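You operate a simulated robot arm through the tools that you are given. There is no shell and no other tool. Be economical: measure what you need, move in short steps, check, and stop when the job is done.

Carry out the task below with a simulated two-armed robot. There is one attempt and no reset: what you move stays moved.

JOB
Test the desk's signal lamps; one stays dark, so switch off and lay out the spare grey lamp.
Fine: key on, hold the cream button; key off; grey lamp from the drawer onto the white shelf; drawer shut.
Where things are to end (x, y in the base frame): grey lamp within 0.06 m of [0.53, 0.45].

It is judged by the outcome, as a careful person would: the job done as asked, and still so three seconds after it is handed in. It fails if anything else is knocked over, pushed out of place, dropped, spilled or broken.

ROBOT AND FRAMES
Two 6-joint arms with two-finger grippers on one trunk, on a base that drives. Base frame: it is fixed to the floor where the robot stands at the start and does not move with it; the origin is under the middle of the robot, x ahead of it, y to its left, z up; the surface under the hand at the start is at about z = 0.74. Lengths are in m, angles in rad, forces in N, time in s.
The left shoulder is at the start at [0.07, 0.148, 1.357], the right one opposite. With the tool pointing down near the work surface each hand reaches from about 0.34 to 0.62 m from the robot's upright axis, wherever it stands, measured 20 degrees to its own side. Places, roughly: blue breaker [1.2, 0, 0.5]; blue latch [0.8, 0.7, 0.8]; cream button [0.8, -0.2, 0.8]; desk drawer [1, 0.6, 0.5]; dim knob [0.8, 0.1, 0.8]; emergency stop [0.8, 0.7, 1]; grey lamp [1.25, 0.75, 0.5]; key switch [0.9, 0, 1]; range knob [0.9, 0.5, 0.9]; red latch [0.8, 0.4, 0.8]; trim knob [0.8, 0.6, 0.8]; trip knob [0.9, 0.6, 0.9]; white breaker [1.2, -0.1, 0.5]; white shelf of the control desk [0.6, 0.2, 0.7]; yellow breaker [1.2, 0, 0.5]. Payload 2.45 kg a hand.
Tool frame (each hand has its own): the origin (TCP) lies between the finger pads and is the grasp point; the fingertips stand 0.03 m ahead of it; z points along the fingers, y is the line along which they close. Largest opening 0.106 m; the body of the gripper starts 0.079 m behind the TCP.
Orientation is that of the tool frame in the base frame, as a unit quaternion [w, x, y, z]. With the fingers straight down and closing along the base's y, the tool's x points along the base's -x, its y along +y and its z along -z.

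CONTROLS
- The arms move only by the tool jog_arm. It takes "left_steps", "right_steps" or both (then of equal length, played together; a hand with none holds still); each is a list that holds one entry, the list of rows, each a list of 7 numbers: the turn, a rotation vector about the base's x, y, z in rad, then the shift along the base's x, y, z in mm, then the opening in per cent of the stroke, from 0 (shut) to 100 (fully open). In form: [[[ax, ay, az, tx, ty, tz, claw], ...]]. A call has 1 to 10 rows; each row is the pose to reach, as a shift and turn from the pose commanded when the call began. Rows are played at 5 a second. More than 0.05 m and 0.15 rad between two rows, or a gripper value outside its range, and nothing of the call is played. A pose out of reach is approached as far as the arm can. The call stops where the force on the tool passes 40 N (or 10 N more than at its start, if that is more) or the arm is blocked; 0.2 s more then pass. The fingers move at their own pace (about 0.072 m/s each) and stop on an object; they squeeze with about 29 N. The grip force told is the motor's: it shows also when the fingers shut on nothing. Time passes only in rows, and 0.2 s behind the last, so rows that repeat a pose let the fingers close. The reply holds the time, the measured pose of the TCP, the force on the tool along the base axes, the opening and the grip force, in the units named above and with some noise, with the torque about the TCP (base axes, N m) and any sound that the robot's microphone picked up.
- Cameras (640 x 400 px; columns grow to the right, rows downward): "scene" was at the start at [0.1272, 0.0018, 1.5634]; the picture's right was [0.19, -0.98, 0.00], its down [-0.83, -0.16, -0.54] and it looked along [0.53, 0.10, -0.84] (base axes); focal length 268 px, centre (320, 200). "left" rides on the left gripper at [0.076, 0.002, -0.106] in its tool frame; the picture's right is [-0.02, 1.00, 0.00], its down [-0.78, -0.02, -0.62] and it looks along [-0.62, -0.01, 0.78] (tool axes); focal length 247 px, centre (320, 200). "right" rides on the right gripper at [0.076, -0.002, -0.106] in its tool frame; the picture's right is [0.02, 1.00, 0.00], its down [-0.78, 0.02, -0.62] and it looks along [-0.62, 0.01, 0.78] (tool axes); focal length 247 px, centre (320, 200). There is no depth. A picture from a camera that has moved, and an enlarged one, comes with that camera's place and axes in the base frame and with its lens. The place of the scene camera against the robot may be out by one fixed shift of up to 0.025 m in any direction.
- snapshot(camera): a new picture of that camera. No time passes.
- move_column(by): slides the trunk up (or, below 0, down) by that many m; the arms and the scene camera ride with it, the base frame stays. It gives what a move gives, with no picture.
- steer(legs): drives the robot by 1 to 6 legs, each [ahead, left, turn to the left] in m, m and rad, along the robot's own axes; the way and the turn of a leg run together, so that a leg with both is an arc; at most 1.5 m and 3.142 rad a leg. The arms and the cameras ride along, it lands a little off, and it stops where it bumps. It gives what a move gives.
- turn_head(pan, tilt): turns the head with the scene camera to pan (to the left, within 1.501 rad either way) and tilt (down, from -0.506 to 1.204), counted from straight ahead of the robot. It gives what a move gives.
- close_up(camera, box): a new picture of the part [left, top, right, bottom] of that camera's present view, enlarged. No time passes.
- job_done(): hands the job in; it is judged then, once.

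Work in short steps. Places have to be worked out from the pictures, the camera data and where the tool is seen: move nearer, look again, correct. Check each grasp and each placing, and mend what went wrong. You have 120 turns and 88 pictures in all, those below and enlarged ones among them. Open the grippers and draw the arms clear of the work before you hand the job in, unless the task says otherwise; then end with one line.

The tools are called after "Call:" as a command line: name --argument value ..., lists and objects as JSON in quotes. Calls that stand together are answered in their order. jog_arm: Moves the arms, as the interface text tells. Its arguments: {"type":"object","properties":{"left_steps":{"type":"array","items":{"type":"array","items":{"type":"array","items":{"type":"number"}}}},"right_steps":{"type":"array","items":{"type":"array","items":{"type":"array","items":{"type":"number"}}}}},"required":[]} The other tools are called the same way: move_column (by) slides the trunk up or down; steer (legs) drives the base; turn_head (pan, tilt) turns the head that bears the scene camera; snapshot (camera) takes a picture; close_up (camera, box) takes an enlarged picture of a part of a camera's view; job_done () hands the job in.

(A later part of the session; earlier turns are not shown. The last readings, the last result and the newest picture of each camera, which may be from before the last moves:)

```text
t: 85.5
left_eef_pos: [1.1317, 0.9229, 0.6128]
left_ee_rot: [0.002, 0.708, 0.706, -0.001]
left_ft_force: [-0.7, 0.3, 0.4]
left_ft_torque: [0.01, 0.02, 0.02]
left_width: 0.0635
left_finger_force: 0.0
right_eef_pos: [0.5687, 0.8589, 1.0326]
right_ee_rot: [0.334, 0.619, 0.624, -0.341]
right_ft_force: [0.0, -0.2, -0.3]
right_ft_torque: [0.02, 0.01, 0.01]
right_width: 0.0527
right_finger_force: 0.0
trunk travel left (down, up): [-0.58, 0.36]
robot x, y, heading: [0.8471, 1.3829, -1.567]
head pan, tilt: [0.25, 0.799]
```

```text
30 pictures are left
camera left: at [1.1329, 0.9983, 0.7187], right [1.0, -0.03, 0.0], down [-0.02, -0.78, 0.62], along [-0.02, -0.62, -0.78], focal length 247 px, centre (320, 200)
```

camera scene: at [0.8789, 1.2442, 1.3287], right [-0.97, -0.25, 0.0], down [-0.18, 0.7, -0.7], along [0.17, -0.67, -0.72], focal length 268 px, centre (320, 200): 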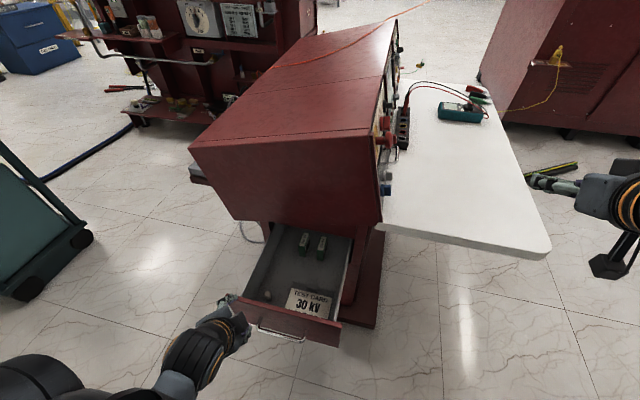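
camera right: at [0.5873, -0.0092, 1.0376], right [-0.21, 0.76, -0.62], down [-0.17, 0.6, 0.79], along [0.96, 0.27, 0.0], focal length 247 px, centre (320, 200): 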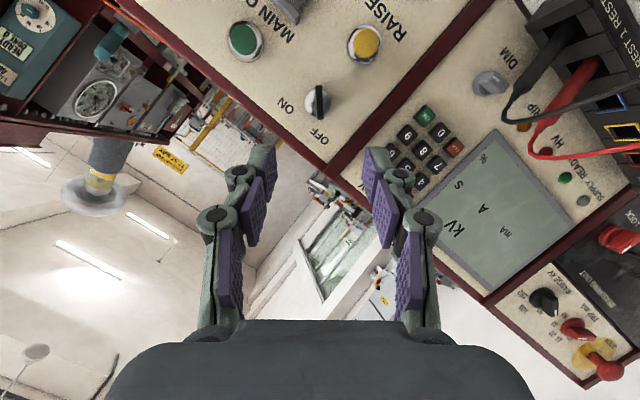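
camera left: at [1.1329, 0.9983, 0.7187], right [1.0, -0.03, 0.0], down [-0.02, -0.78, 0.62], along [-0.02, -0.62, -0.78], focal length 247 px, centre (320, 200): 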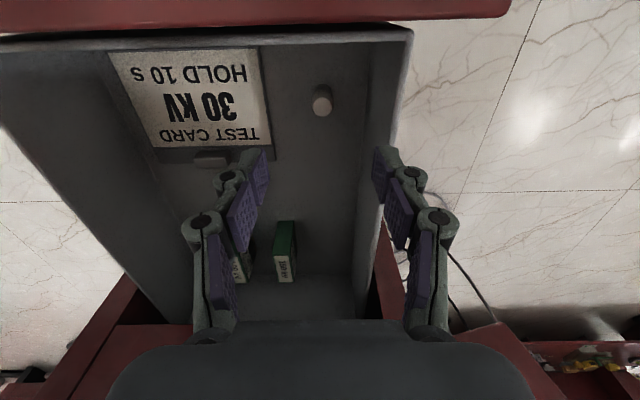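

Lamp ≈(1.132, 0.924, top z≈0.485); drawer lip at z≈0.57. I descend, tilting the hand slightly back so the wrist camera clears the lip.

Call:
jog_arm --left_steps '[[[0.04, 0, 0, 0, 0, -35, 60], [0.08, 0, 0, 0, -1, -70, 60], [0.12, 0, 0, 0, -2, -90, 60], [0.12, 0, 0, 0, -2, -103, 60]]]'

Call:
snapshot --camera "left"

Call:
close_up --camera "scene" --box '[170, 210, 370, 350]'

```text
t: 86.5
left_eef_pos: [1.1314, 0.9205, 0.5099]
left_ee_rot: [-0.041, 0.707, 0.705, 0.042]
left_ft_force: [-0.1, 0.9, -0.3]
left_ft_torque: [0.02, -0.02, 0.02]
left_width: 0.0637
left_finger_force: 0.1
right_eef_pos: [0.5694, 0.8589, 1.0328]
right_ee_rot: [0.335, 0.618, 0.624, -0.341]
right_ft_force: [-0.4, 0.2, 0.9]
right_ft_torque: [0.02, 0.02, -0.03]
right_width: 0.0531
right_finger_force: 0.0
trunk travel left (down, up): [-0.58, 0.36]
robot x, y, heading: [0.8477, 1.3842, -1.567]
head pan, tilt: [0.25, 0.799]
```

```text
29 pictures are left
camera left: at [1.1329, 0.9837, 0.6246], right [1.0, -0.03, 0.0], down [-0.02, -0.85, 0.53], along [-0.02, -0.52, -0.85], focal length 247 px, centre (320, 200)
```

left: 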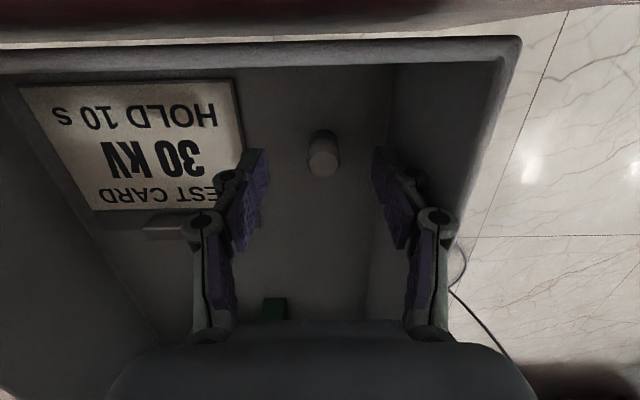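

```text
2.86 times, centred on (270, 280) of scene
camera zoom: at [0.8782, 1.2454, 1.3289], right [-0.97, -0.25, 0.0], down [-0.18, 0.69, -0.7], along [0.17, -0.68, -0.72], focal length 765 px, centre (463, -29)
```

zoom: 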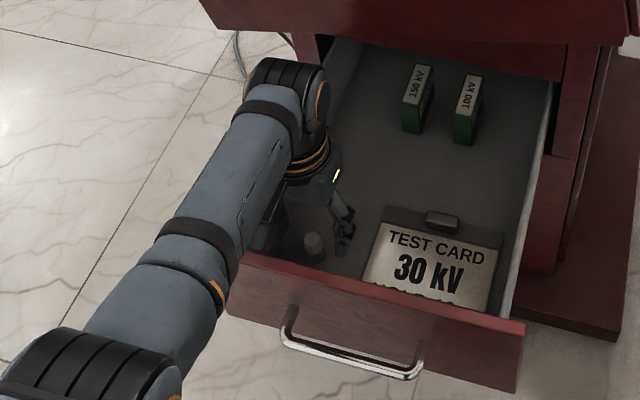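

Lamp top is now at fingertip level, centred. I go down 18 mm more in small steps and close.

Call:
jog_arm --left_steps '[[[0, 0, 0, 1, 0, -7, 60], [0, 0, 0, 1, 0, -13, 60], [0, 0, 0, 1, 0, -18, 60], [0, 0, 0, 1, 0, -18, 40], [0, 0, 0, 1, 0, -18, 20], [0, 0, 0, 1, 0, -18, 0], [0, 0, 0, 1, 0, -18, 0], [0, 0, 0, 1, 0, -18, 0]]]'

Call:
snapshot --camera "left"

```text
t: 88.3
left_eef_pos: [1.1318, 0.9208, 0.4924]
left_ee_rot: [-0.042, 0.707, 0.705, 0.041]
left_ft_force: [-0.1, 0.1, 0.5]
left_ft_torque: [-0.03, -0.05, -0.02]
left_width: 0.0203
left_finger_force: 28.9
right_eef_pos: [0.5697, 0.8581, 1.0324]
right_ee_rot: [0.334, 0.618, 0.625, -0.341]
right_ft_force: [-0.3, -0.9, -1.0]
right_ft_torque: [0.0, -0.03, -0.02]
right_width: 0.0532
right_finger_force: 0.0
trunk travel left (down, up): [-0.58, 0.36]
robot x, y, heading: [0.8538, 1.3846, -1.569]
head pan, tilt: [0.25, 0.799]
```

```text
27 pictures are left
camera left: at [1.1334, 0.9834, 0.6069], right [1.0, -0.02, 0.0], down [-0.02, -0.85, 0.53], along [-0.02, -0.53, -0.85], focal length 247 px, centre (320, 200)
```

left: 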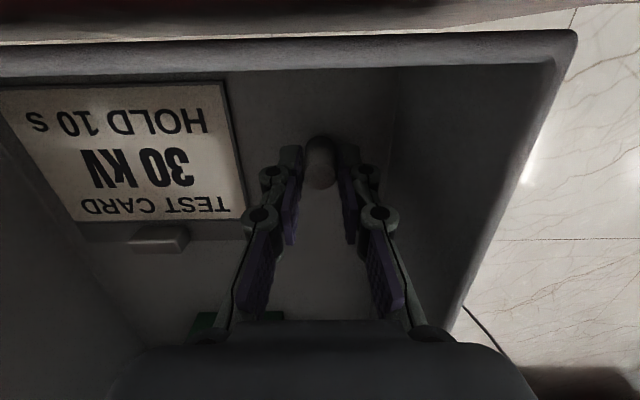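

Lamp gripped (20 mm). I lift with the trunk and check.

Call:
move_column --by 0.3

Call:
snapshot --camera "left"

```text
t: 91.3
left_eef_pos: [1.1319, 0.9209, 0.7928]
left_ee_rot: [-0.042, 0.707, 0.705, 0.041]
left_ft_force: [0.5, 0.2, -0.8]
left_ft_torque: [0.02, 0.0, 0.03]
left_width: 0.0204
left_finger_force: 29.1
right_eef_pos: [0.567, 0.8586, 1.3313]
right_ee_rot: [0.335, 0.618, 0.624, -0.341]
right_ft_force: [0.7, 0.2, -1.0]
right_ft_torque: [-0.01, -0.01, 0.03]
right_width: 0.0533
right_finger_force: 0.1
trunk travel left (down, up): [-0.88, 0.06]
robot x, y, heading: [0.8509, 1.3833, -1.566]
head pan, tilt: [0.25, 0.799]
```

```text
26 pictures are left
camera left: at [1.1334, 0.9833, 0.9069], right [1.0, -0.02, 0.0], down [-0.02, -0.85, 0.53], along [-0.02, -0.53, -0.85], focal length 247 px, centre (320, 200)
```

left: 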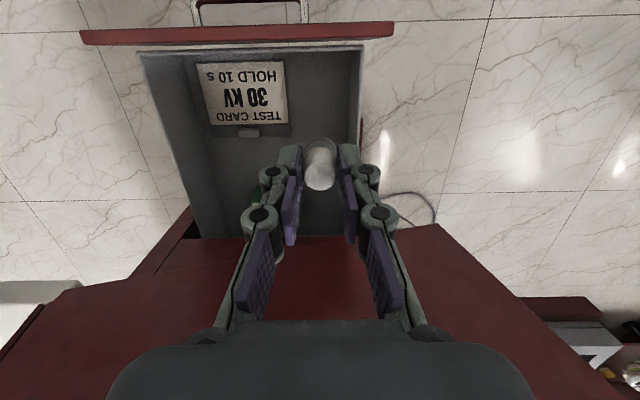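

The lamp is held securely. I raise it further with the arm, then drive around to the front of the desk (leaving the drawer for after the placing).

Call:
jog_arm --left_steps '[[[-0.04, 0, 0, 0, 5, 30, 0], [-0.08, 0, 0, 0, 10, 60, 0], [-0.12, 0, 0, 0, 15, 90, 0], [-0.12, 0, 0, 0, 20, 120, 0]]]'

Call:
steer --legs '[[0, -0.97, 0], [0, 0, 1.566]]'

Call:
turn_head --pan 0.0 --tilt 0.8

```text
t: 92.3
left_eef_pos: [1.1333, 0.942, 0.9124]
left_ee_rot: [0.002, 0.708, 0.706, -0.002]
left_ft_force: [0.0, -0.1, -0.7]
left_ft_torque: [-0.01, -0.03, -0.05]
left_width: 0.0204
left_finger_force: 28.9
right_eef_pos: [0.5677, 0.8591, 1.3323]
right_ee_rot: [0.335, 0.618, 0.624, -0.342]
right_ft_force: [-0.3, -0.8, 0.4]
right_ft_torque: [0.0, 0.02, -0.01]
right_width: 0.0534
right_finger_force: 0.1
trunk travel left (down, up): [-0.88, 0.06]
robot x, y, heading: [0.8485, 1.3846, -1.567]
head pan, tilt: [0.25, 0.799]
```

```text
t: 101.2
left_eef_pos: [0.3146, 1.6682, 0.912]
left_ee_rot: [0.002, -0.007, 1.0, 0.0]
left_ft_force: [-0.5, 0.6, 0.0]
left_ft_torque: [-0.01, -0.01, 0.0]
left_width: 0.0208
left_finger_force: 29.3
right_eef_pos: [0.4075, 1.1045, 1.3332]
right_ee_rot: [0.476, -0.011, 0.879, -0.001]
right_ft_force: [0.1, -0.8, 0.3]
right_ft_torque: [-0.02, -0.01, -0.03]
right_width: 0.0532
right_finger_force: 0.0
trunk travel left (down, up): [-0.88, 0.06]
robot x, y, heading: [-0.1193, 1.3711, 0.02]
head pan, tilt: [0.25, 0.799]
```

```text
t: 102.0
left_eef_pos: [0.3153, 1.6685, 0.9114]
left_ee_rot: [0.002, -0.007, 1.0, 0.0]
left_ft_force: [0.3, -0.2, -0.3]
left_ft_torque: [-0.01, -0.04, 0.0]
left_width: 0.0205
left_finger_force: 28.9
right_eef_pos: [0.4083, 1.1053, 1.3324]
right_ee_rot: [0.477, -0.011, 0.879, -0.001]
right_ft_force: [0.7, -0.3, -0.2]
right_ft_torque: [-0.02, -0.01, 0.0]
right_width: 0.0533
right_finger_force: 0.1
trunk travel left (down, up): [-0.88, 0.06]
robot x, y, heading: [-0.1235, 1.3742, 0.02]
head pan, tilt: [0.0, 0.799]
```

Now I strafe right in front of the desk and move a little ahead.

Call:
steer --legs '[[0, -1.16, -0.02], [0.09, 0, 0]]'

Call:
snapshot --camera "left"

Call:
snapshot --camera "scene"

```text
t: 108.7
left_eef_pos: [0.4206, 0.4809, 0.9126]
left_ee_rot: [0.003, -0.002, 1.0, 0.0]
left_ft_force: [-0.8, 0.4, -0.9]
left_ft_torque: [-0.02, 0.01, -0.01]
left_width: 0.0204
left_finger_force: 28.8
right_eef_pos: [0.506, -0.0844, 1.3341]
right_ee_rot: [0.479, -0.007, 0.878, -0.003]
right_ft_force: [0.1, 0.7, -0.4]
right_ft_torque: [-0.01, -0.03, 0.0]
right_width: 0.0532
right_finger_force: 0.0
trunk travel left (down, up): [-0.88, 0.06]
robot x, y, heading: [-0.0188, 0.1956, 0.007]
head pan, tilt: [0.0, 0.799]
```

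```text
25 pictures are left
camera left: at [0.3429, 0.4825, 1.0189], right [0.02, 1.0, 0.0], down [0.78, -0.01, 0.63], along [0.63, -0.01, -0.78], focal length 247 px, centre (320, 200)
```

left: 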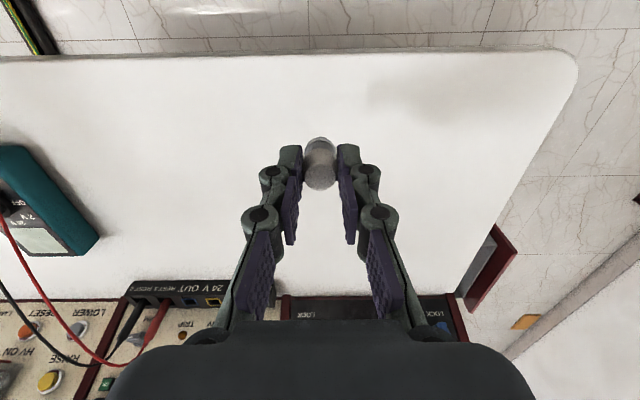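

```text
24 pictures are left
camera scene: at [0.1156, 0.1834, 1.6294], right [0.01, -1.0, 0.0], down [-0.71, -0.01, -0.7], along [0.7, 0.01, -0.71], focal length 268 px, centre (320, 200)
```

scene: 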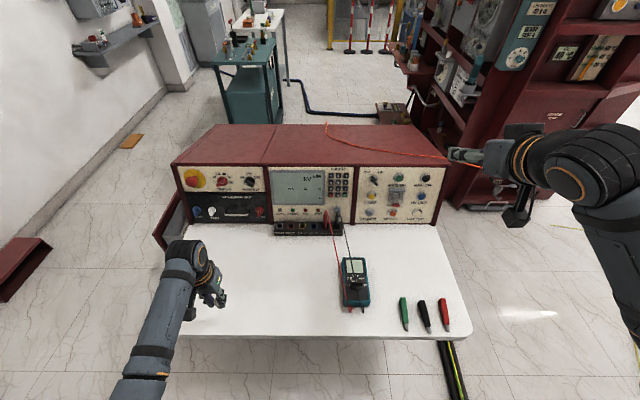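

I shift over (0.53, 0.452) and come down to just above the shelf.

Call:
jog_arm --left_steps '[[[0, 0, 0, 35, -10, 0, 0], [0, 0, 0, 75, -20, 0, 0], [0, 0, 0, 109, -28, -20, 0], [0, 0, 0, 109, -28, -50, 0], [0, 0, 0, 109, -28, -80, 0], [0, 0, 0, 109, -28, -95, 0]]]'

Call:
snapshot --camera "left"

```text
t: 110.0
left_eef_pos: [0.5334, 0.4552, 0.8161]
left_ee_rot: [0.001, -0.001, 1.0, -0.001]
left_ft_force: [-0.2, 0.9, -1.3]
left_ft_torque: [-0.02, 0.02, -0.02]
left_width: 0.0205
left_finger_force: 29.0
right_eef_pos: [0.5112, -0.0841, 1.3321]
right_ee_rot: [0.477, -0.007, 0.879, -0.004]
right_ft_force: [0.5, -0.9, 0.3]
right_ft_torque: [-0.01, 0.0, 0.01]
right_width: 0.0529
right_finger_force: 0.0
trunk travel left (down, up): [-0.88, 0.06]
robot x, y, heading: [-0.0235, 0.1947, 0.004]
head pan, tilt: [0.0, 0.799]
```

```text
23 pictures are left
camera left: at [0.4563, 0.4554, 0.9224], right [0.02, 1.0, 0.0], down [0.78, -0.01, 0.62], along [0.62, -0.01, -0.78], focal length 247 px, centre (320, 200)
```

left: 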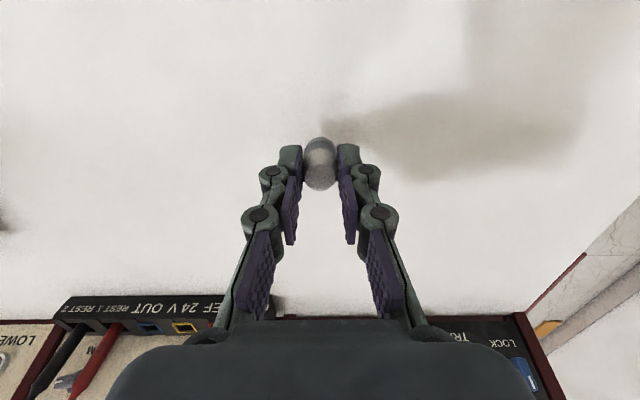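

I restore the 0.12 rad tilt at which the lamp was gripped (so it stands upright) and descend slowly.

Call:
jog_arm --left_steps '[[[0, 0.06, 0, 0, 0, -5, 0], [0, 0.12, 0, 0, 0, -10, 0], [0, 0.12, 0, 0, 0, -15, 0], [0, 0.12, 0, 0, 0, -18, 0], [0, 0.12, 0, 0, 0, -20, 0]]]'

Call:
close_up --camera "scene" --box '[150, 230, 270, 330]'

```text
t: 111.2
left_eef_pos: [0.5179, 0.4516, 0.8145]
left_ee_rot: [-0.059, -0.001, 0.998, 0.001]
left_ft_force: [-0.1, 0.8, -0.6]
left_ft_torque: [0.0, 0.01, 0.03]
left_width: 0.0202
left_finger_force: 29.0
left hand out of reach, approached as far as the arm can: row 2, 3, 4, 5
right_eef_pos: [0.5108, -0.0836, 1.3319]
right_ee_rot: [0.477, -0.007, 0.879, -0.004]
right_ft_force: [0.6, 0.6, 0.2]
right_ft_torque: [-0.01, 0.01, -0.01]
right_width: 0.0532
right_finger_force: 0.0
trunk travel left (down, up): [-0.88, 0.06]
robot x, y, heading: [-0.0197, 0.1939, 0.005]
head pan, tilt: [0.0, 0.799]
```

```text
4.00 times, centred on (210, 280) of scene
camera zoom: at [0.1206, 0.1834, 1.6289], right [0.01, -1.0, 0.0], down [-0.72, -0.01, -0.7], along [0.7, 0.01, -0.72], focal length 1071 px, centre (760, -120)
```

zoom: 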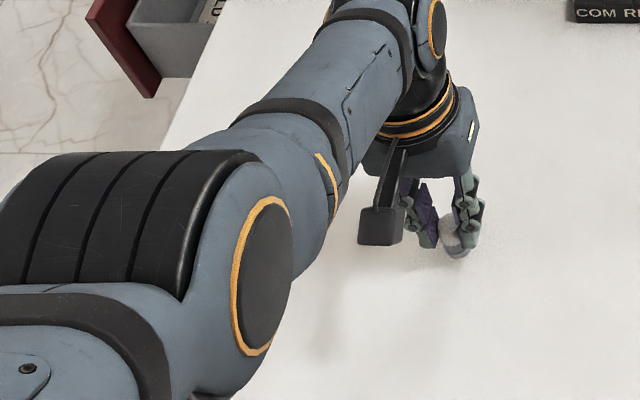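

The arm is at its reach limit; I lower with the trunk instead, in small amounts, watching the force.

Call:
move_column --by -0.017

Call:
move_column --by -0.004

Call:
snapshot --camera "left"

```text
t: 111.9
left_eef_pos: [0.5173, 0.4507, 0.7961]
left_ee_rot: [-0.058, -0.002, 0.998, 0.0]
left_ft_force: [0.2, -0.2, 0.6]
left_ft_torque: [0.03, -0.02, 0.01]
left_width: 0.0204
left_finger_force: 29.3
right_eef_pos: [0.5103, -0.0832, 1.3161]
right_ee_rot: [0.477, -0.007, 0.879, -0.003]
right_ft_force: [-0.1, -0.3, 0.1]
right_ft_torque: [0.01, 0.04, 0.0]
right_width: 0.0532
right_finger_force: 0.1
trunk travel left (down, up): [-0.863, 0.077]
robot x, y, heading: [-0.0176, 0.1921, 0.007]
head pan, tilt: [0.0, 0.799]
```

```text
t: 112.4
left_eef_pos: [0.5171, 0.4512, 0.7944]
left_ee_rot: [-0.058, -0.001, 0.998, 0.0]
left_ft_force: [-3.5, 1.4, 21.3]
left_ft_torque: [-0.02, 0.2, -0.01]
left_width: 0.0202
left_finger_force: 28.9
right_eef_pos: [0.5064, -0.0846, 1.3123]
right_ee_rot: [0.479, -0.006, 0.878, -0.003]
right_ft_force: [-0.3, -0.5, -0.5]
right_ft_torque: [-0.03, -0.01, 0.02]
right_width: 0.053
right_finger_force: 0.1
trunk travel left (down, up): [-0.859, 0.081]
robot x, y, heading: [-0.0188, 0.1984, 0.007]
head pan, tilt: [0.0, 0.799]
```

```text
21 pictures are left
camera left: at [0.4527, 0.4524, 0.909], right [0.02, 1.0, 0.0], down [0.85, -0.01, 0.53], along [0.53, -0.01, -0.85], focal length 247 px, centre (320, 200)
```

left: 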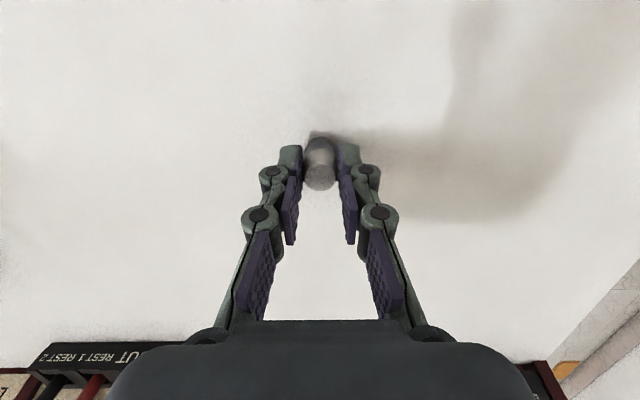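

The lamp rests on the shelf (21 N). I ease up 2 mm, then open and rise.

Call:
move_column --by 0.002

Call:
jog_arm --left_steps '[[[0, 0, 0, 0, 0, 0, 15], [0, 0, 0, 0, 0, 0, 30], [0, 0, 0, 0, 0, 0, 50]]]'

Call:
move_column --by 0.07

Call:
snapshot --camera "left"

```text
t: 112.9
left_eef_pos: [0.5165, 0.4509, 0.7945]
left_ee_rot: [-0.057, -0.001, 0.998, 0.0]
left_ft_force: [2.7, 1.9, 9.4]
left_ft_torque: [0.06, -0.16, -0.01]
left_width: 0.0205
left_finger_force: 28.9
right_eef_pos: [0.5077, -0.0833, 1.3129]
right_ee_rot: [0.478, -0.006, 0.878, -0.004]
right_ft_force: [-1.1, -0.3, -0.6]
right_ft_torque: [0.0, 0.01, 0.01]
right_width: 0.053
right_finger_force: 0.0
trunk travel left (down, up): [-0.861, 0.079]
robot x, y, heading: [-0.0184, 0.1938, 0.006]
head pan, tilt: [0.0, 0.799]
```

```text
t: 113.7
left_eef_pos: [0.5161, 0.4508, 0.7939]
left_ee_rot: [-0.059, -0.002, 0.998, 0.0]
left_ft_force: [0.3, -0.2, 0.0]
left_ft_torque: [0.01, -0.02, 0.01]
left_width: 0.0531
left_finger_force: 0.1
right_eef_pos: [0.5095, -0.0821, 1.3126]
right_ee_rot: [0.478, -0.006, 0.878, -0.004]
right_ft_force: [-0.2, 0.8, -0.9]
right_ft_torque: [-0.01, -0.01, -0.01]
right_width: 0.0526
right_finger_force: 0.1
trunk travel left (down, up): [-0.861, 0.079]
robot x, y, heading: [-0.0189, 0.1929, 0.005]
head pan, tilt: [0.0, 0.799]
```

```text
t: 114.8
left_eef_pos: [0.517, 0.4517, 0.8643]
left_ee_rot: [-0.06, -0.001, 0.998, 0.001]
left_ft_force: [0.2, 0.1, -0.5]
left_ft_torque: [-0.03, 0.0, -0.02]
left_width: 0.0529
left_finger_force: 0.0
right_eef_pos: [0.5093, -0.0829, 1.383]
right_ee_rot: [0.477, -0.006, 0.879, -0.003]
right_ft_force: [1.4, 0.0, -0.6]
right_ft_torque: [-0.01, 0.01, -0.03]
right_width: 0.0531
right_finger_force: 0.1
trunk travel left (down, up): [-0.931, 0.009]
robot x, y, heading: [-0.0187, 0.1908, 0.007]
head pan, tilt: [0.0, 0.799]
```

```text
20 pictures are left
camera left: at [0.4535, 0.4526, 0.9784], right [0.02, 1.0, 0.0], down [0.85, -0.01, 0.52], along [0.52, -0.01, -0.85], focal length 247 px, centre (320, 200)
```

left: 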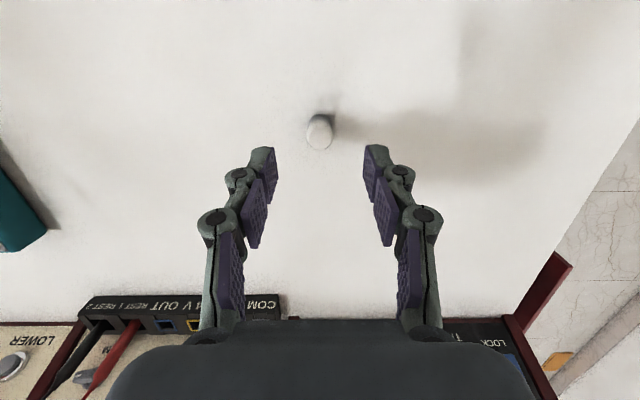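

Lamp stands upright at about (0.51, 0.45), within tolerance. Now I lift the left hand away and drive back round to the drawer side.

Call:
jog_arm --left_steps '[[[0, 0, 0, -5, 0, 30, 50], [0, -0.06, 0, -20, 0, 60, 20], [0, -0.12, 0, -50, 0, 80, 0], [0, -0.12, 0, -80, 0, 80, 0]]]'

Call:
steer --legs '[[-0.12, 0, 0], [0, 1.42, 0], [0, 0, -1.577], [0, 0.98, 0]]'

Call:
turn_head --pan 0.25 --tilt 0.8

Call:
snapshot --camera "scene"

```text
t: 115.8
left_eef_pos: [0.4367, 0.4533, 0.9465]
left_ee_rot: [0.002, -0.001, 1.0, -0.002]
left_ft_force: [-0.5, -0.3, -0.2]
left_ft_torque: [-0.02, -0.03, 0.01]
left_width: 0.0001
left_finger_force: 28.5
right_eef_pos: [0.5062, -0.0838, 1.3846]
right_ee_rot: [0.477, -0.006, 0.879, -0.005]
right_ft_force: [0.1, -0.3, 0.6]
right_ft_torque: [0.01, 0.01, 0.02]
right_width: 0.0532
right_finger_force: 0.1
trunk travel left (down, up): [-0.931, 0.009]
robot x, y, heading: [-0.0173, 0.1965, 0.01]
head pan, tilt: [0.0, 0.799]
```

```text
t: 124.8
left_eef_pos: [0.3332, 1.7812, 0.9447]
left_ee_rot: [0.0, 0.083, 0.997, -0.001]
left_ft_force: [-0.5, 0.7, 0.3]
left_ft_torque: [0.01, 0.03, -0.02]
left_width: 0.0001
left_finger_force: 28.5
right_eef_pos: [0.3143, 1.2395, 1.3838]
right_ee_rot: [0.474, 0.068, 0.877, -0.044]
right_ft_force: [0.0, 0.4, -0.3]
right_ft_torque: [0.02, -0.02, -0.02]
right_width: 0.0529
right_finger_force: 0.0
trunk travel left (down, up): [-0.931, 0.009]
robot x, y, heading: [-0.1623, 1.5989, -0.166]
head pan, tilt: [0.0, 0.799]
stopped in leg 3: the robot was blocked; the commanded pose is now the measured one
```

```text
t: 125.6
left_eef_pos: [0.33, 1.7774, 0.9452]
left_ee_rot: [0.001, 0.083, 0.997, 0.001]
left_ft_force: [-0.2, -0.6, 1.2]
left_ft_torque: [-0.01, -0.03, 0.02]
left_width: 0.0001
left_finger_force: 28.4
right_eef_pos: [0.3118, 1.2359, 1.3841]
right_ee_rot: [0.476, 0.068, 0.876, -0.043]
right_ft_force: [-0.7, -0.3, -0.3]
right_ft_torque: [0.03, -0.02, 0.04]
right_width: 0.0532
right_finger_force: 0.1
trunk travel left (down, up): [-0.931, 0.009]
robot x, y, heading: [-0.1622, 1.6026, -0.16]
head pan, tilt: [0.25, 0.799]
```

```text
19 pictures are left
camera scene: at [-0.0251, 1.585, 1.68], right [0.09, -1.0, 0.0], down [-0.71, -0.06, -0.7], along [0.69, 0.06, -0.72], focal length 268 px, centre (320, 200)
```

scene: 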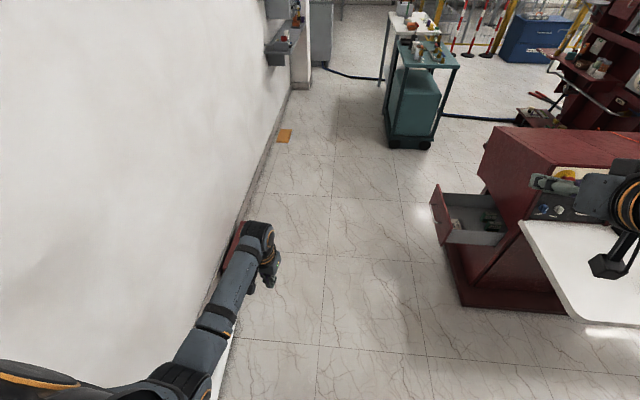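

Turning was blocked, so something is near the base. I look around at the left and down before moving on.

Call:
turn_head --pan 1.3 --tilt 0.9

Call:
snapshot --camera "scene"

```text
t: 126.9
left_eef_pos: [0.3316, 1.7784, 0.946]
left_ee_rot: [0.001, 0.083, 0.997, 0.001]
left_ft_force: [-0.2, 0.4, -0.9]
left_ft_torque: [-0.01, 0.0, 0.02]
left_width: 0.0002
left_finger_force: 28.9
right_eef_pos: [0.3115, 1.2369, 1.3839]
right_ee_rot: [0.475, 0.067, 0.876, -0.043]
right_ft_force: [0.4, -0.3, -0.1]
right_ft_torque: [0.01, -0.01, 0.0]
right_width: 0.0531
right_finger_force: 0.2
trunk travel left (down, up): [-0.931, 0.009]
robot x, y, heading: [-0.1644, 1.5973, -0.161]
head pan, tilt: [1.3, 0.901]
```

```text
18 pictures are left
camera scene: at [-0.0728, 1.6477, 1.672], right [0.91, -0.42, 0.0], down [-0.33, -0.71, -0.62], along [0.26, 0.56, -0.78], focal length 268 px, centre (320, 200)
```

scene: 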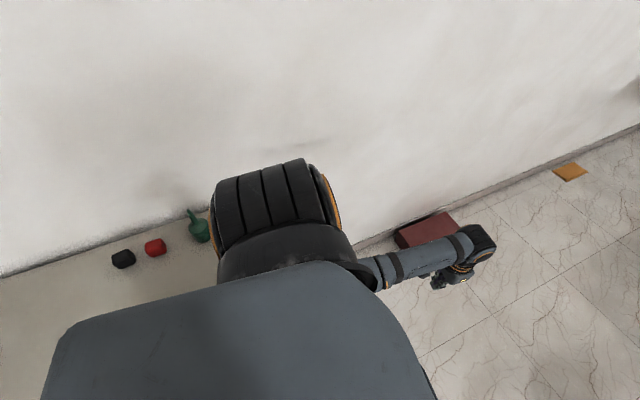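

A bench stands against the wall at the left rear; I move away from it back to y≈1.37, where turning worked, then turn and go on.

Call:
steer --legs '[[0.03, -0.23, 0], [0, 0, -1.41]]'

Call:
turn_head --pan 0.25 --tilt 0.8

```text
t: 132.1
left_eef_pos: [0.0911, 0.9109, 0.9454]
left_ee_rot: [0.0, 0.704, 0.71, -0.001]
left_ft_force: [-0.1, 0.3, 0.4]
left_ft_torque: [-0.03, -0.01, -0.04]
left_width: 0.0
left_finger_force: 28.9
right_eef_pos: [-0.4433, 0.837, 1.3833]
right_ee_rot: [0.336, 0.615, 0.628, -0.339]
right_ft_force: [0.1, 0.3, -0.4]
right_ft_torque: [0.02, 0.02, -0.02]
right_width: 0.0529
right_finger_force: 0.1
trunk travel left (down, up): [-0.931, 0.009]
robot x, y, heading: [-0.1682, 1.3683, -1.558]
head pan, tilt: [1.3, 0.901]
```

```text
t: 133.4
left_eef_pos: [0.0927, 0.9125, 0.9457]
left_ee_rot: [0.0, 0.704, 0.71, 0.0]
left_ft_force: [0.2, 0.3, -1.1]
left_ft_torque: [-0.02, -0.01, 0.02]
left_width: 0.0
left_finger_force: 28.7
right_eef_pos: [-0.4435, 0.8373, 1.3837]
right_ee_rot: [0.335, 0.615, 0.628, -0.339]
right_ft_force: [-0.8, -0.4, -0.1]
right_ft_torque: [-0.04, 0.02, -0.02]
right_width: 0.0529
right_finger_force: 0.0
trunk travel left (down, up): [-0.931, 0.009]
robot x, y, heading: [-0.1693, 1.3677, -1.559]
head pan, tilt: [0.25, 0.799]
```

I drive left along the desk side and back to stand about 0.6 m from the open drawer.

Call:
steer --legs '[[0, 0.6, 0], [-0.22, 0.42, -0.012]]'

Call:
snapshot --camera "scene"

```text
t: 139.2
left_eef_pos: [1.0993, 1.1467, 0.9459]
left_ee_rot: [0.0, 0.708, 0.706, 0.0]
left_ft_force: [-0.1, 0.3, -0.4]
left_ft_torque: [0.0, 0.0, 0.01]
left_width: 0.0
left_finger_force: 28.8
right_eef_pos: [0.5625, 1.0772, 1.383]
right_ee_rot: [0.334, 0.619, 0.624, -0.341]
right_ft_force: [-0.4, -0.4, -0.2]
right_ft_torque: [-0.02, -0.03, -0.01]
right_width: 0.0528
right_finger_force: 0.0
trunk travel left (down, up): [-0.931, 0.009]
robot x, y, heading: [0.8442, 1.6072, -1.574]
head pan, tilt: [0.25, 0.799]
```

```text
17 pictures are left
camera scene: at [0.8712, 1.4644, 1.6798], right [-0.97, -0.25, 0.0], down [-0.18, 0.69, -0.7], along [0.17, -0.67, -0.72], focal length 268 px, centre (320, 200)
```

scene: 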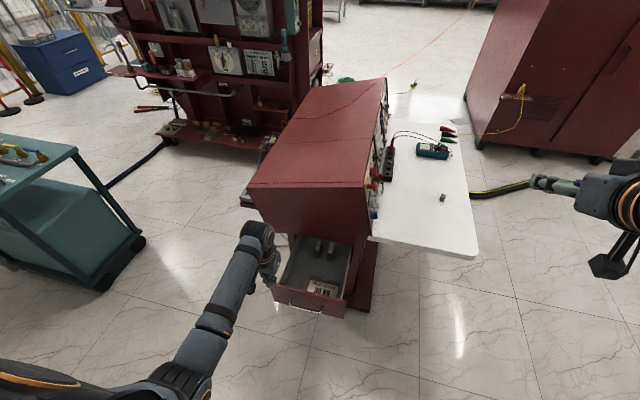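

Drawer still open as left; lamp on the shelf. I lower the trunk 0.45 m with the hand in front of the drawer, then tilt the closed hand forward.

Call:
move_column --by -0.45

Call:
jog_arm --left_steps '[[[-0.14, 0, 0, -10, 5, 10, 0], [-0.28, 0, 0, -20, 5, 20, 0], [-0.42, 0, 0, -30, 5, 30, 0], [-0.56, 0, 0, -40, 5, 40, 0], [-0.7, 0, 0, -45, 5, 50, 0], [-0.84, 0, 0, -48, 5, 60, 0], [-0.98, 0, 0, -48, 5, 65, 0]]]'

Call:
snapshot --camera "left"

```text
refused: -0.45 is not a number from -0.4 to 0.4
```

```text
t: 140.8
left_eef_pos: [1.053, 1.1517, 1.0127]
left_ee_rot: [0.334, 0.625, 0.621, -0.335]
left_ft_force: [0.1, 0.5, 0.0]
left_ft_torque: [0.01, 0.02, -0.02]
left_width: 0.0
left_finger_force: 28.5
right_eef_pos: [0.5656, 1.0783, 1.384]
right_ee_rot: [0.335, 0.618, 0.624, -0.341]
right_ft_force: [-0.4, 0.4, 0.8]
right_ft_torque: [0.0, -0.04, -0.03]
right_width: 0.0531
right_finger_force: 0.0
trunk travel left (down, up): [-0.931, 0.009]
robot x, y, heading: [0.8459, 1.6042, -1.564]
head pan, tilt: [0.25, 0.799]
```

```text
16 pictures are left
camera left: at [1.0544, 1.2831, 1.0068], right [1.0, -0.01, 0.02], down [-0.02, 0.09, 1.0], along [-0.02, -1.0, 0.09], focal length 247 px, centre (320, 200)
```

left: 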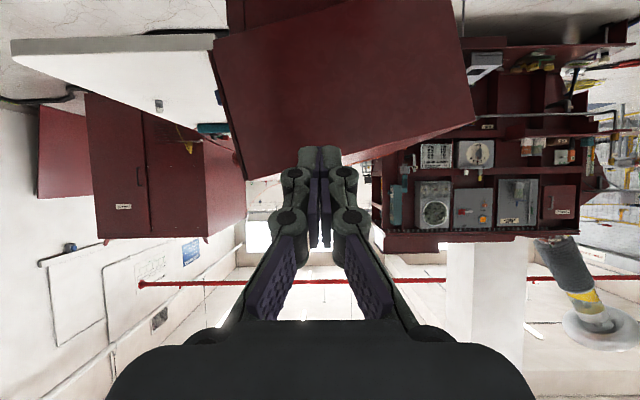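

Column steps are limited to 0.4; I lower 0.4 and then 0.06 and look.

Call:
move_column --by -0.4

Call:
move_column --by -0.06

Call:
snapshot --camera "left"

Call:
snapshot --camera "scene"

```text
t: 144.6
left_eef_pos: [1.0532, 1.1512, 0.6105]
left_ee_rot: [0.334, 0.624, 0.623, -0.333]
left_ft_force: [-0.9, -0.1, 0.2]
left_ft_torque: [-0.01, -0.04, -0.02]
left_width: 0.0002
left_finger_force: 28.0
right_eef_pos: [0.5642, 1.0786, 0.984]
right_ee_rot: [0.334, 0.619, 0.624, -0.341]
right_ft_force: [-0.4, 0.3, 0.4]
right_ft_torque: [-0.04, 0.0, -0.03]
right_width: 0.0531
right_finger_force: 0.1
trunk travel left (down, up): [-0.531, 0.409]
robot x, y, heading: [0.8468, 1.6066, -1.568]
head pan, tilt: [0.25, 0.799]
```

```text
t: 145.6
left_eef_pos: [1.0524, 1.1521, 0.5508]
left_ee_rot: [0.334, 0.624, 0.623, -0.333]
left_ft_force: [0.1, 0.6, 0.3]
left_ft_torque: [0.02, 0.0, 0.0]
left_width: 0.0003
left_finger_force: 28.4
right_eef_pos: [0.5648, 1.0785, 0.9236]
right_ee_rot: [0.333, 0.619, 0.624, -0.341]
right_ft_force: [0.4, 0.9, 1.1]
right_ft_torque: [0.01, -0.01, -0.01]
right_width: 0.0533
right_finger_force: 0.0
trunk travel left (down, up): [-0.471, 0.469]
robot x, y, heading: [0.8423, 1.6045, -1.572]
head pan, tilt: [0.25, 0.799]
```

```text
15 pictures are left
camera left: at [1.0544, 1.2828, 0.5465], right [1.0, -0.01, 0.02], down [-0.02, 0.08, 1.0], along [-0.02, -1.0, 0.08], focal length 247 px, centre (320, 200)
```

left: 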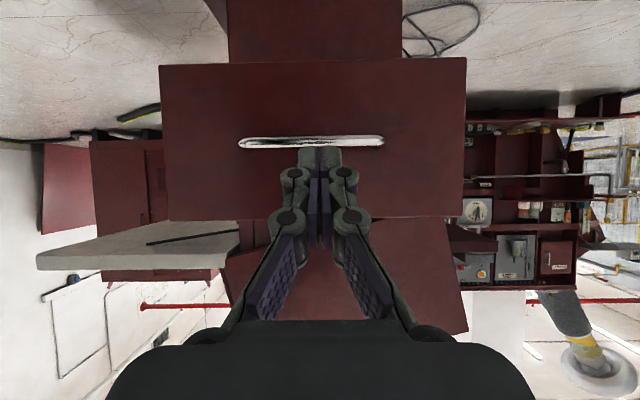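

```text
14 pictures are left
camera scene: at [0.8733, 1.4657, 1.2199], right [-0.97, -0.25, 0.0], down [-0.18, 0.69, -0.7], along [0.17, -0.68, -0.72], focal length 268 px, centre (320, 200)
```

scene: 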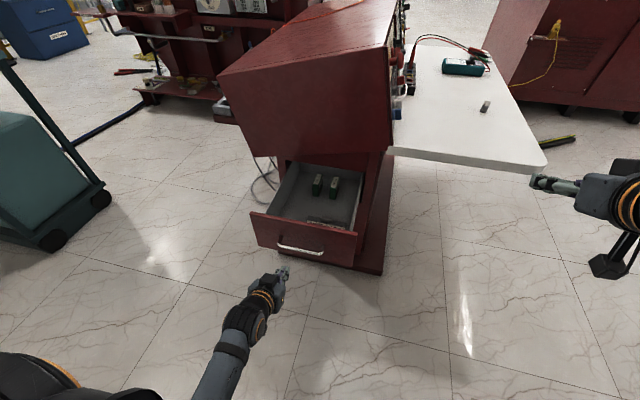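

The fingertips aim at the panel between bar and upper lip, centred. I extend until near contact, then push by driving forward.

Call:
jog_arm --left_steps '[[[0, 0, 0, 0, -40, 0, 0], [0, 0, 0, 0, -80, 0, 0], [0, 0, 0, 0, -105, 0, 0], [0, 0, 0, 0, -118, 0, 0]]]'

Call:
steer --legs '[[0.12, 0, 0]]'

Call:
snapshot --camera "left"

```text
t: 146.6
left_eef_pos: [1.0531, 1.0339, 0.551]
left_ee_rot: [0.333, 0.625, 0.623, -0.333]
left_ft_force: [-0.4, -0.7, -0.3]
left_ft_torque: [-0.02, -0.01, 0.0]
left_width: 0.0
left_finger_force: 28.3
right_eef_pos: [0.5647, 1.0777, 0.9235]
right_ee_rot: [0.333, 0.619, 0.624, -0.341]
right_ft_force: [0.9, 0.3, 1.1]
right_ft_torque: [0.02, 0.02, -0.02]
right_width: 0.0529
right_finger_force: 0.0
trunk travel left (down, up): [-0.471, 0.469]
robot x, y, heading: [0.8451, 1.6038, -1.569]
head pan, tilt: [0.25, 0.799]
```

```text
t: 147.9
left_eef_pos: [1.0532, 0.9133, 0.5503]
left_ee_rot: [0.334, 0.624, 0.623, -0.333]
left_ft_force: [0.0, -0.7, -0.6]
left_ft_torque: [0.03, 0.02, 0.01]
left_width: 0.0001
left_finger_force: 29.1
right_eef_pos: [0.5641, 0.9569, 0.9216]
right_ee_rot: [0.334, 0.618, 0.625, -0.34]
right_ft_force: [-0.2, -0.4, 0.3]
right_ft_torque: [0.02, -0.03, -0.04]
right_width: 0.0528
right_finger_force: 0.1
trunk travel left (down, up): [-0.471, 0.469]
robot x, y, heading: [0.8423, 1.486, -1.567]
head pan, tilt: [0.25, 0.799]
```

```text
13 pictures are left
camera left: at [1.055, 1.0432, 0.5456], right [1.0, -0.01, 0.02], down [-0.02, 0.08, 1.0], along [-0.01, -1.0, 0.08], focal length 247 px, centre (320, 200)
```

left: 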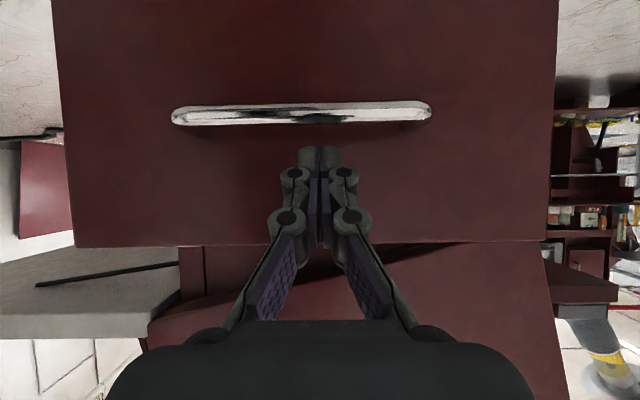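

The drawer moves with the hand almost freely. I continue pushing.

Call:
steer --legs '[[0.13, 0, 0]]'

Call:
snapshot --camera "scene"

```text
t: 149.2
left_eef_pos: [1.0543, 0.7824, 0.5496]
left_ee_rot: [0.334, 0.624, 0.623, -0.333]
left_ft_force: [-0.7, -0.4, -0.6]
left_ft_torque: [0.02, -0.02, -0.04]
left_width: 0.0
left_finger_force: 29.2
right_eef_pos: [0.5655, 0.8255, 0.9229]
right_ee_rot: [0.334, 0.619, 0.625, -0.34]
right_ft_force: [-0.4, 0.1, 0.3]
right_ft_torque: [0.03, 0.04, -0.01]
right_width: 0.053
right_finger_force: 0.2
trunk travel left (down, up): [-0.471, 0.469]
robot x, y, heading: [0.8426, 1.3526, -1.565]
head pan, tilt: [0.25, 0.799]
```

```text
12 pictures are left
camera scene: at [0.8741, 1.2128, 1.2197], right [-0.97, -0.25, 0.0], down [-0.18, 0.69, -0.7], along [0.17, -0.67, -0.72], focal length 268 px, centre (320, 200)
```

scene: 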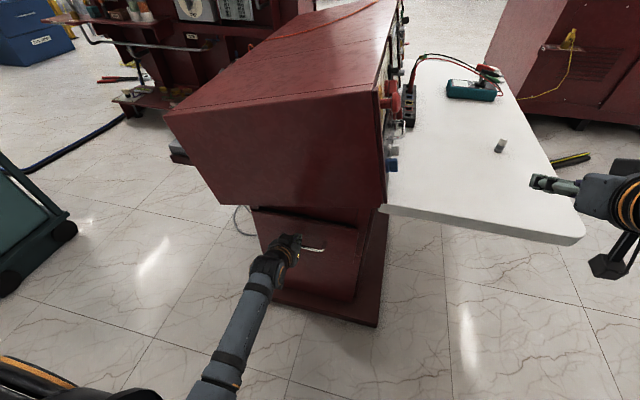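

Nearly shut. I finish the push with the arm, watching for the end stop.

Call:
jog_arm --left_steps '[[[0, 0, 0, 0, -20, 0, 0], [0, 0, 0, 0, -40, 0, 0], [0, 0, 0, 0, -55, 0, 0], [0, 0, 0, 0, -65, 0, 0], [0, 0, 0, 0, -72, 0, 0], [0, 0, 0, 0, -78, 0, 0], [0, 0, 0, 0, -84, 0, 0], [0, 0, 0, 0, -90, 0, 0]]]'

Call:
snapshot --camera "left"

```text
t: 149.7
left_eef_pos: [1.0557, 0.757, 0.5498]
left_ee_rot: [0.332, 0.624, 0.625, -0.33]
left_ft_force: [-3.0, 15.5, 6.9]
left_ft_torque: [-0.21, 0.0, -0.16]
left_width: 0.006
left_finger_force: 28.7
right_eef_pos: [0.5666, 0.8266, 0.9242]
right_ee_rot: [0.335, 0.618, 0.624, -0.341]
right_ft_force: [-0.3, -1.4, -0.2]
right_ft_torque: [0.02, 0.0, -0.02]
right_width: 0.053
right_finger_force: 0.0
trunk travel left (down, up): [-0.471, 0.469]
robot x, y, heading: [0.849, 1.3552, -1.563]
head pan, tilt: [0.25, 0.799]
stopped in row 2 (left hand): the force on the tool passed its limit at 207 N (the readings are from after the stop); the commanded pose is now the measured one
```

```text
11 pictures are left
camera left: at [1.0561, 0.8881, 0.5459], right [1.0, -0.01, 0.02], down [-0.02, 0.08, 1.0], along [-0.01, -1.0, 0.08], focal length 247 px, centre (320, 200)
```

left: 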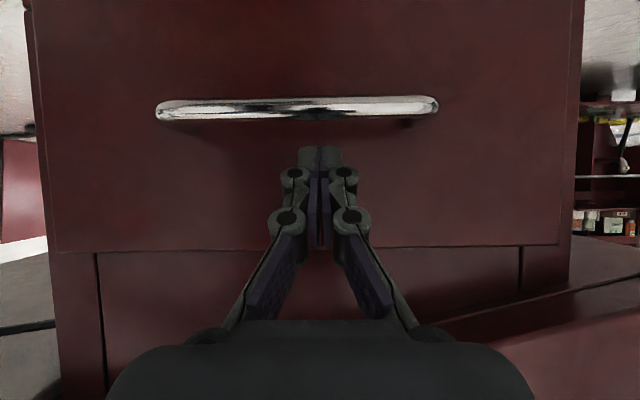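

A firm stop was met. I back the hand off and inspect whether the drawer is flush.

Call:
jog_arm --left_steps '[[[0, 0, 0, 0, 30, 0, 0], [0, 0, 0, 0, 70, 0, 0], [0, 0, 0, 0, 110, 10, 0]]]'

Call:
steer --legs '[[-0.22, 0, 0]]'

Call:
close_up --camera "scene" --box '[200, 140, 400, 265]'

Call:
snapshot --camera "left"

```text
t: 150.5
left_eef_pos: [1.0538, 0.8671, 0.5597]
left_ee_rot: [0.332, 0.624, 0.625, -0.331]
left_ft_force: [-0.1, 1.3, -0.2]
left_ft_torque: [-0.01, 0.01, -0.04]
left_width: 0.0
left_finger_force: 28.8
right_eef_pos: [0.5662, 0.8271, 0.9243]
right_ee_rot: [0.334, 0.618, 0.625, -0.34]
right_ft_force: [-0.2, 0.7, 0.0]
right_ft_torque: [0.0, -0.02, 0.01]
right_width: 0.0531
right_finger_force: 0.0
trunk travel left (down, up): [-0.471, 0.469]
robot x, y, heading: [0.8475, 1.3518, -1.567]
head pan, tilt: [0.25, 0.799]
```

```text
t: 152.2
left_eef_pos: [1.0546, 1.0902, 0.5589]
left_ee_rot: [0.333, 0.624, 0.624, -0.332]
left_ft_force: [-0.8, 0.9, 0.6]
left_ft_torque: [0.01, 0.01, -0.01]
left_width: 0.0002
left_finger_force: 28.6
right_eef_pos: [0.5654, 1.0484, 0.9246]
right_ee_rot: [0.334, 0.618, 0.625, -0.34]
right_ft_force: [-0.3, 0.9, -0.3]
right_ft_torque: [-0.01, -0.02, 0.03]
right_width: 0.0528
right_finger_force: 0.1
trunk travel left (down, up): [-0.471, 0.469]
robot x, y, heading: [0.8396, 1.5819, -1.566]
head pan, tilt: [0.25, 0.799]
```

```text
3.20 times, centred on (300, 202) of scene
camera zoom: at [0.8732, 1.4375, 1.22], right [-0.97, -0.25, 0.0], down [-0.18, 0.69, -0.7], along [0.18, -0.68, -0.72], focal length 857 px, centre (384, 192)
```

zoom: 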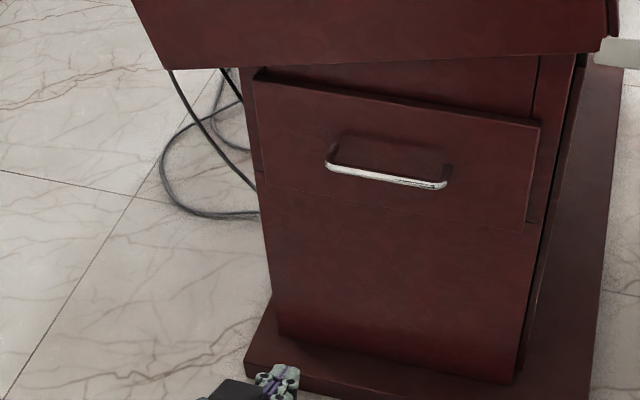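

```text
9 pictures are left
camera left: at [1.0548, 1.2196, 0.5551], right [1.0, -0.01, 0.02], down [-0.02, 0.08, 1.0], along [-0.01, -1.0, 0.08], focal length 247 px, centre (320, 200)
```

left: 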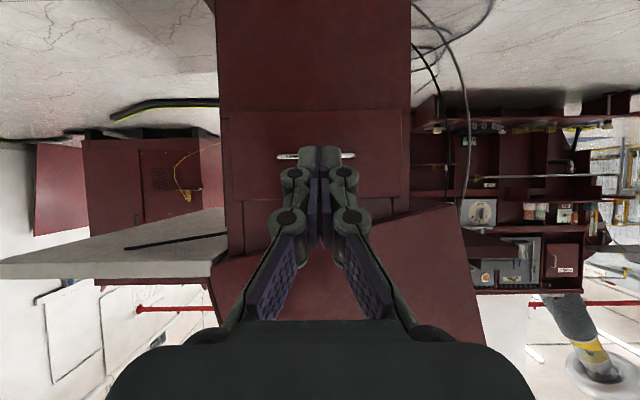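

It looks flush, but the drawer may have rebounded slightly; I press once more, slowly, to be sure.

Call:
steer --legs '[[0.2, 0, 0]]'

Call:
jog_arm --left_steps '[[[0, 0, 0, 0, -30, -8, 0], [0, 0, 0, 0, -60, -8, 0], [0, 0, 0, 0, -80, -8, 0], [0, 0, 0, 0, -95, -8, 0], [0, 0, 0, 0, -105, -8, 0], [0, 0, 0, 0, -110, -8, 0]]]'

```text
t: 153.8
left_eef_pos: [1.0555, 0.8898, 0.558]
left_ee_rot: [0.332, 0.624, 0.625, -0.331]
left_ft_force: [-0.5, 0.0, 0.7]
left_ft_torque: [0.01, -0.02, -0.02]
left_width: 0.0001
left_finger_force: 29.1
right_eef_pos: [0.568, 0.8478, 0.9224]
right_ee_rot: [0.334, 0.617, 0.626, -0.339]
right_ft_force: [-0.1, 0.2, -0.4]
right_ft_torque: [-0.01, -0.01, 0.02]
right_width: 0.053
right_finger_force: 0.1
trunk travel left (down, up): [-0.471, 0.469]
robot x, y, heading: [0.8482, 1.3791, -1.562]
head pan, tilt: [0.25, 0.799]
```

```text
t: 155.2
left_eef_pos: [1.0553, 0.7801, 0.5496]
left_ee_rot: [0.333, 0.623, 0.626, -0.33]
left_ft_force: [1.1, -0.4, 0.2]
left_ft_torque: [-0.02, 0.01, 0.0]
left_width: 0.0
left_finger_force: 28.5
right_eef_pos: [0.5675, 0.8496, 0.9222]
right_ee_rot: [0.336, 0.617, 0.626, -0.339]
right_ft_force: [-0.7, -0.4, 0.2]
right_ft_torque: [-0.03, 0.01, -0.01]
right_width: 0.0532
right_finger_force: 0.1
trunk travel left (down, up): [-0.471, 0.469]
robot x, y, heading: [0.8456, 1.373, -1.569]
head pan, tilt: [0.25, 0.799]
```

Call:
jog_arm --left_steps '[[[0, 0, 0, 0, -8, 0, 0], [0, 0, 0, 0, -14, 0, 0], [0, 0, 0, 0, -18, 0, 0], [0, 0, 0, 0, -22, 0, 0], [0, 0, 0, 0, -25, 0, 0], [0, 0, 0, 0, -28, 0, 0], [0, 0, 0, 0, -31, 0, 0], [0, 0, 0, 0, -34, 0, 0], [0, 0, 0, 0, -37, 0, 0], [0, 0, 0, 0, -40, 0, 0]]]'

```text
t: 156.7
left_eef_pos: [1.0546, 0.7571, 0.5489]
left_ee_rot: [0.331, 0.624, 0.627, -0.328]
left_ft_force: [-1.2, 20.5, 9.7]
left_ft_torque: [-0.16, 0.02, -0.09]
left_width: 0.0059
left_finger_force: 27.9
right_eef_pos: [0.5675, 0.8521, 0.9238]
right_ee_rot: [0.337, 0.617, 0.625, -0.34]
right_ft_force: [-0.1, -0.6, -0.1]
right_ft_torque: [0.0, -0.01, 0.03]
right_width: 0.0532
right_finger_force: 0.0
trunk travel left (down, up): [-0.471, 0.469]
robot x, y, heading: [0.8482, 1.3802, -1.563]
head pan, tilt: [0.25, 0.799]
stopped in row 7 (left hand): the force on the tool passed its limit at 44 N (the readings are from after the stop); the commanded pose is now the measured one
```

The stop is at the same place (44 N). To be certain it is fully shut, I go back to the same viewpoint from which I first saw the closed drawer and compare.

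Call:
jog_arm --left_steps '[[[0, 0, 0, 0, 40, 0, 0], [0, 0, 0, 0, 80, 5, 0], [0, 0, 0, 0, 120, 10, 0]]]'

Call:
steer --legs '[[-0.187, 0, -0.01], [0, -0.112, 0]]'

Call:
move_column --by 0.109

Call:
close_up --camera "scene" --box '[170, 120, 370, 300]'

```text
t: 157.4
left_eef_pos: [1.0562, 0.8756, 0.5578]
left_ee_rot: [0.33, 0.624, 0.627, -0.329]
left_ft_force: [-1.0, -0.7, 0.6]
left_ft_torque: [-0.01, -0.01, -0.03]
left_width: 0.0
left_finger_force: 29.1
right_eef_pos: [0.5684, 0.8515, 0.9236]
right_ee_rot: [0.335, 0.617, 0.626, -0.34]
right_ft_force: [0.6, -0.1, 0.1]
right_ft_torque: [0.03, 0.0, -0.01]
right_width: 0.053
right_finger_force: 0.0
trunk travel left (down, up): [-0.471, 0.469]
robot x, y, heading: [0.8454, 1.374, -1.56]
head pan, tilt: [0.25, 0.799]
```

```text
t: 159.8
left_eef_pos: [0.9369, 1.0583, 0.5568]
left_ee_rot: [0.328, 0.629, 0.622, -0.33]
left_ft_force: [-0.7, 0.2, 0.1]
left_ft_torque: [-0.02, 0.03, 0.05]
left_width: 0.0
left_finger_force: 28.9
right_eef_pos: [0.4483, 1.0386, 0.9225]
right_ee_rot: [0.332, 0.622, 0.622, -0.342]
right_ft_force: [-0.6, 0.2, -0.8]
right_ft_torque: [0.0, 0.01, 0.03]
right_width: 0.0531
right_finger_force: 0.0
trunk travel left (down, up): [-0.471, 0.469]
robot x, y, heading: [0.7301, 1.5626, -1.575]
head pan, tilt: [0.25, 0.799]
```

```text
t: 161.2
left_eef_pos: [0.9361, 1.0586, 0.6664]
left_ee_rot: [0.328, 0.628, 0.624, -0.33]
left_ft_force: [-0.4, -0.2, 0.9]
left_ft_torque: [0.02, 0.01, 0.0]
left_width: 0.0001
left_finger_force: 29.0
right_eef_pos: [0.4488, 1.0393, 1.0331]
right_ee_rot: [0.334, 0.62, 0.622, -0.342]
right_ft_force: [-0.4, 0.7, 0.2]
right_ft_torque: [0.03, -0.01, 0.0]
right_width: 0.0529
right_finger_force: 0.1
trunk travel left (down, up): [-0.58, 0.36]
robot x, y, heading: [0.7322, 1.5636, -1.575]
head pan, tilt: [0.25, 0.799]
```

```text
2.22 times, centred on (270, 210) of scene
camera zoom: at [0.7604, 1.4245, 1.3288], right [-0.97, -0.24, 0.0], down [-0.17, 0.7, -0.7], along [0.17, -0.68, -0.72], focal length 595 px, centre (431, 178)
```

zoom: 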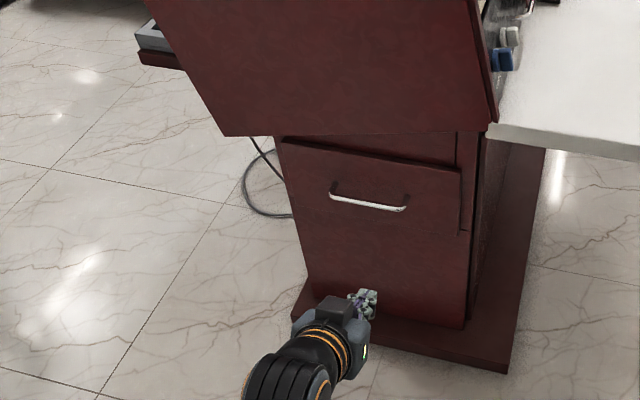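

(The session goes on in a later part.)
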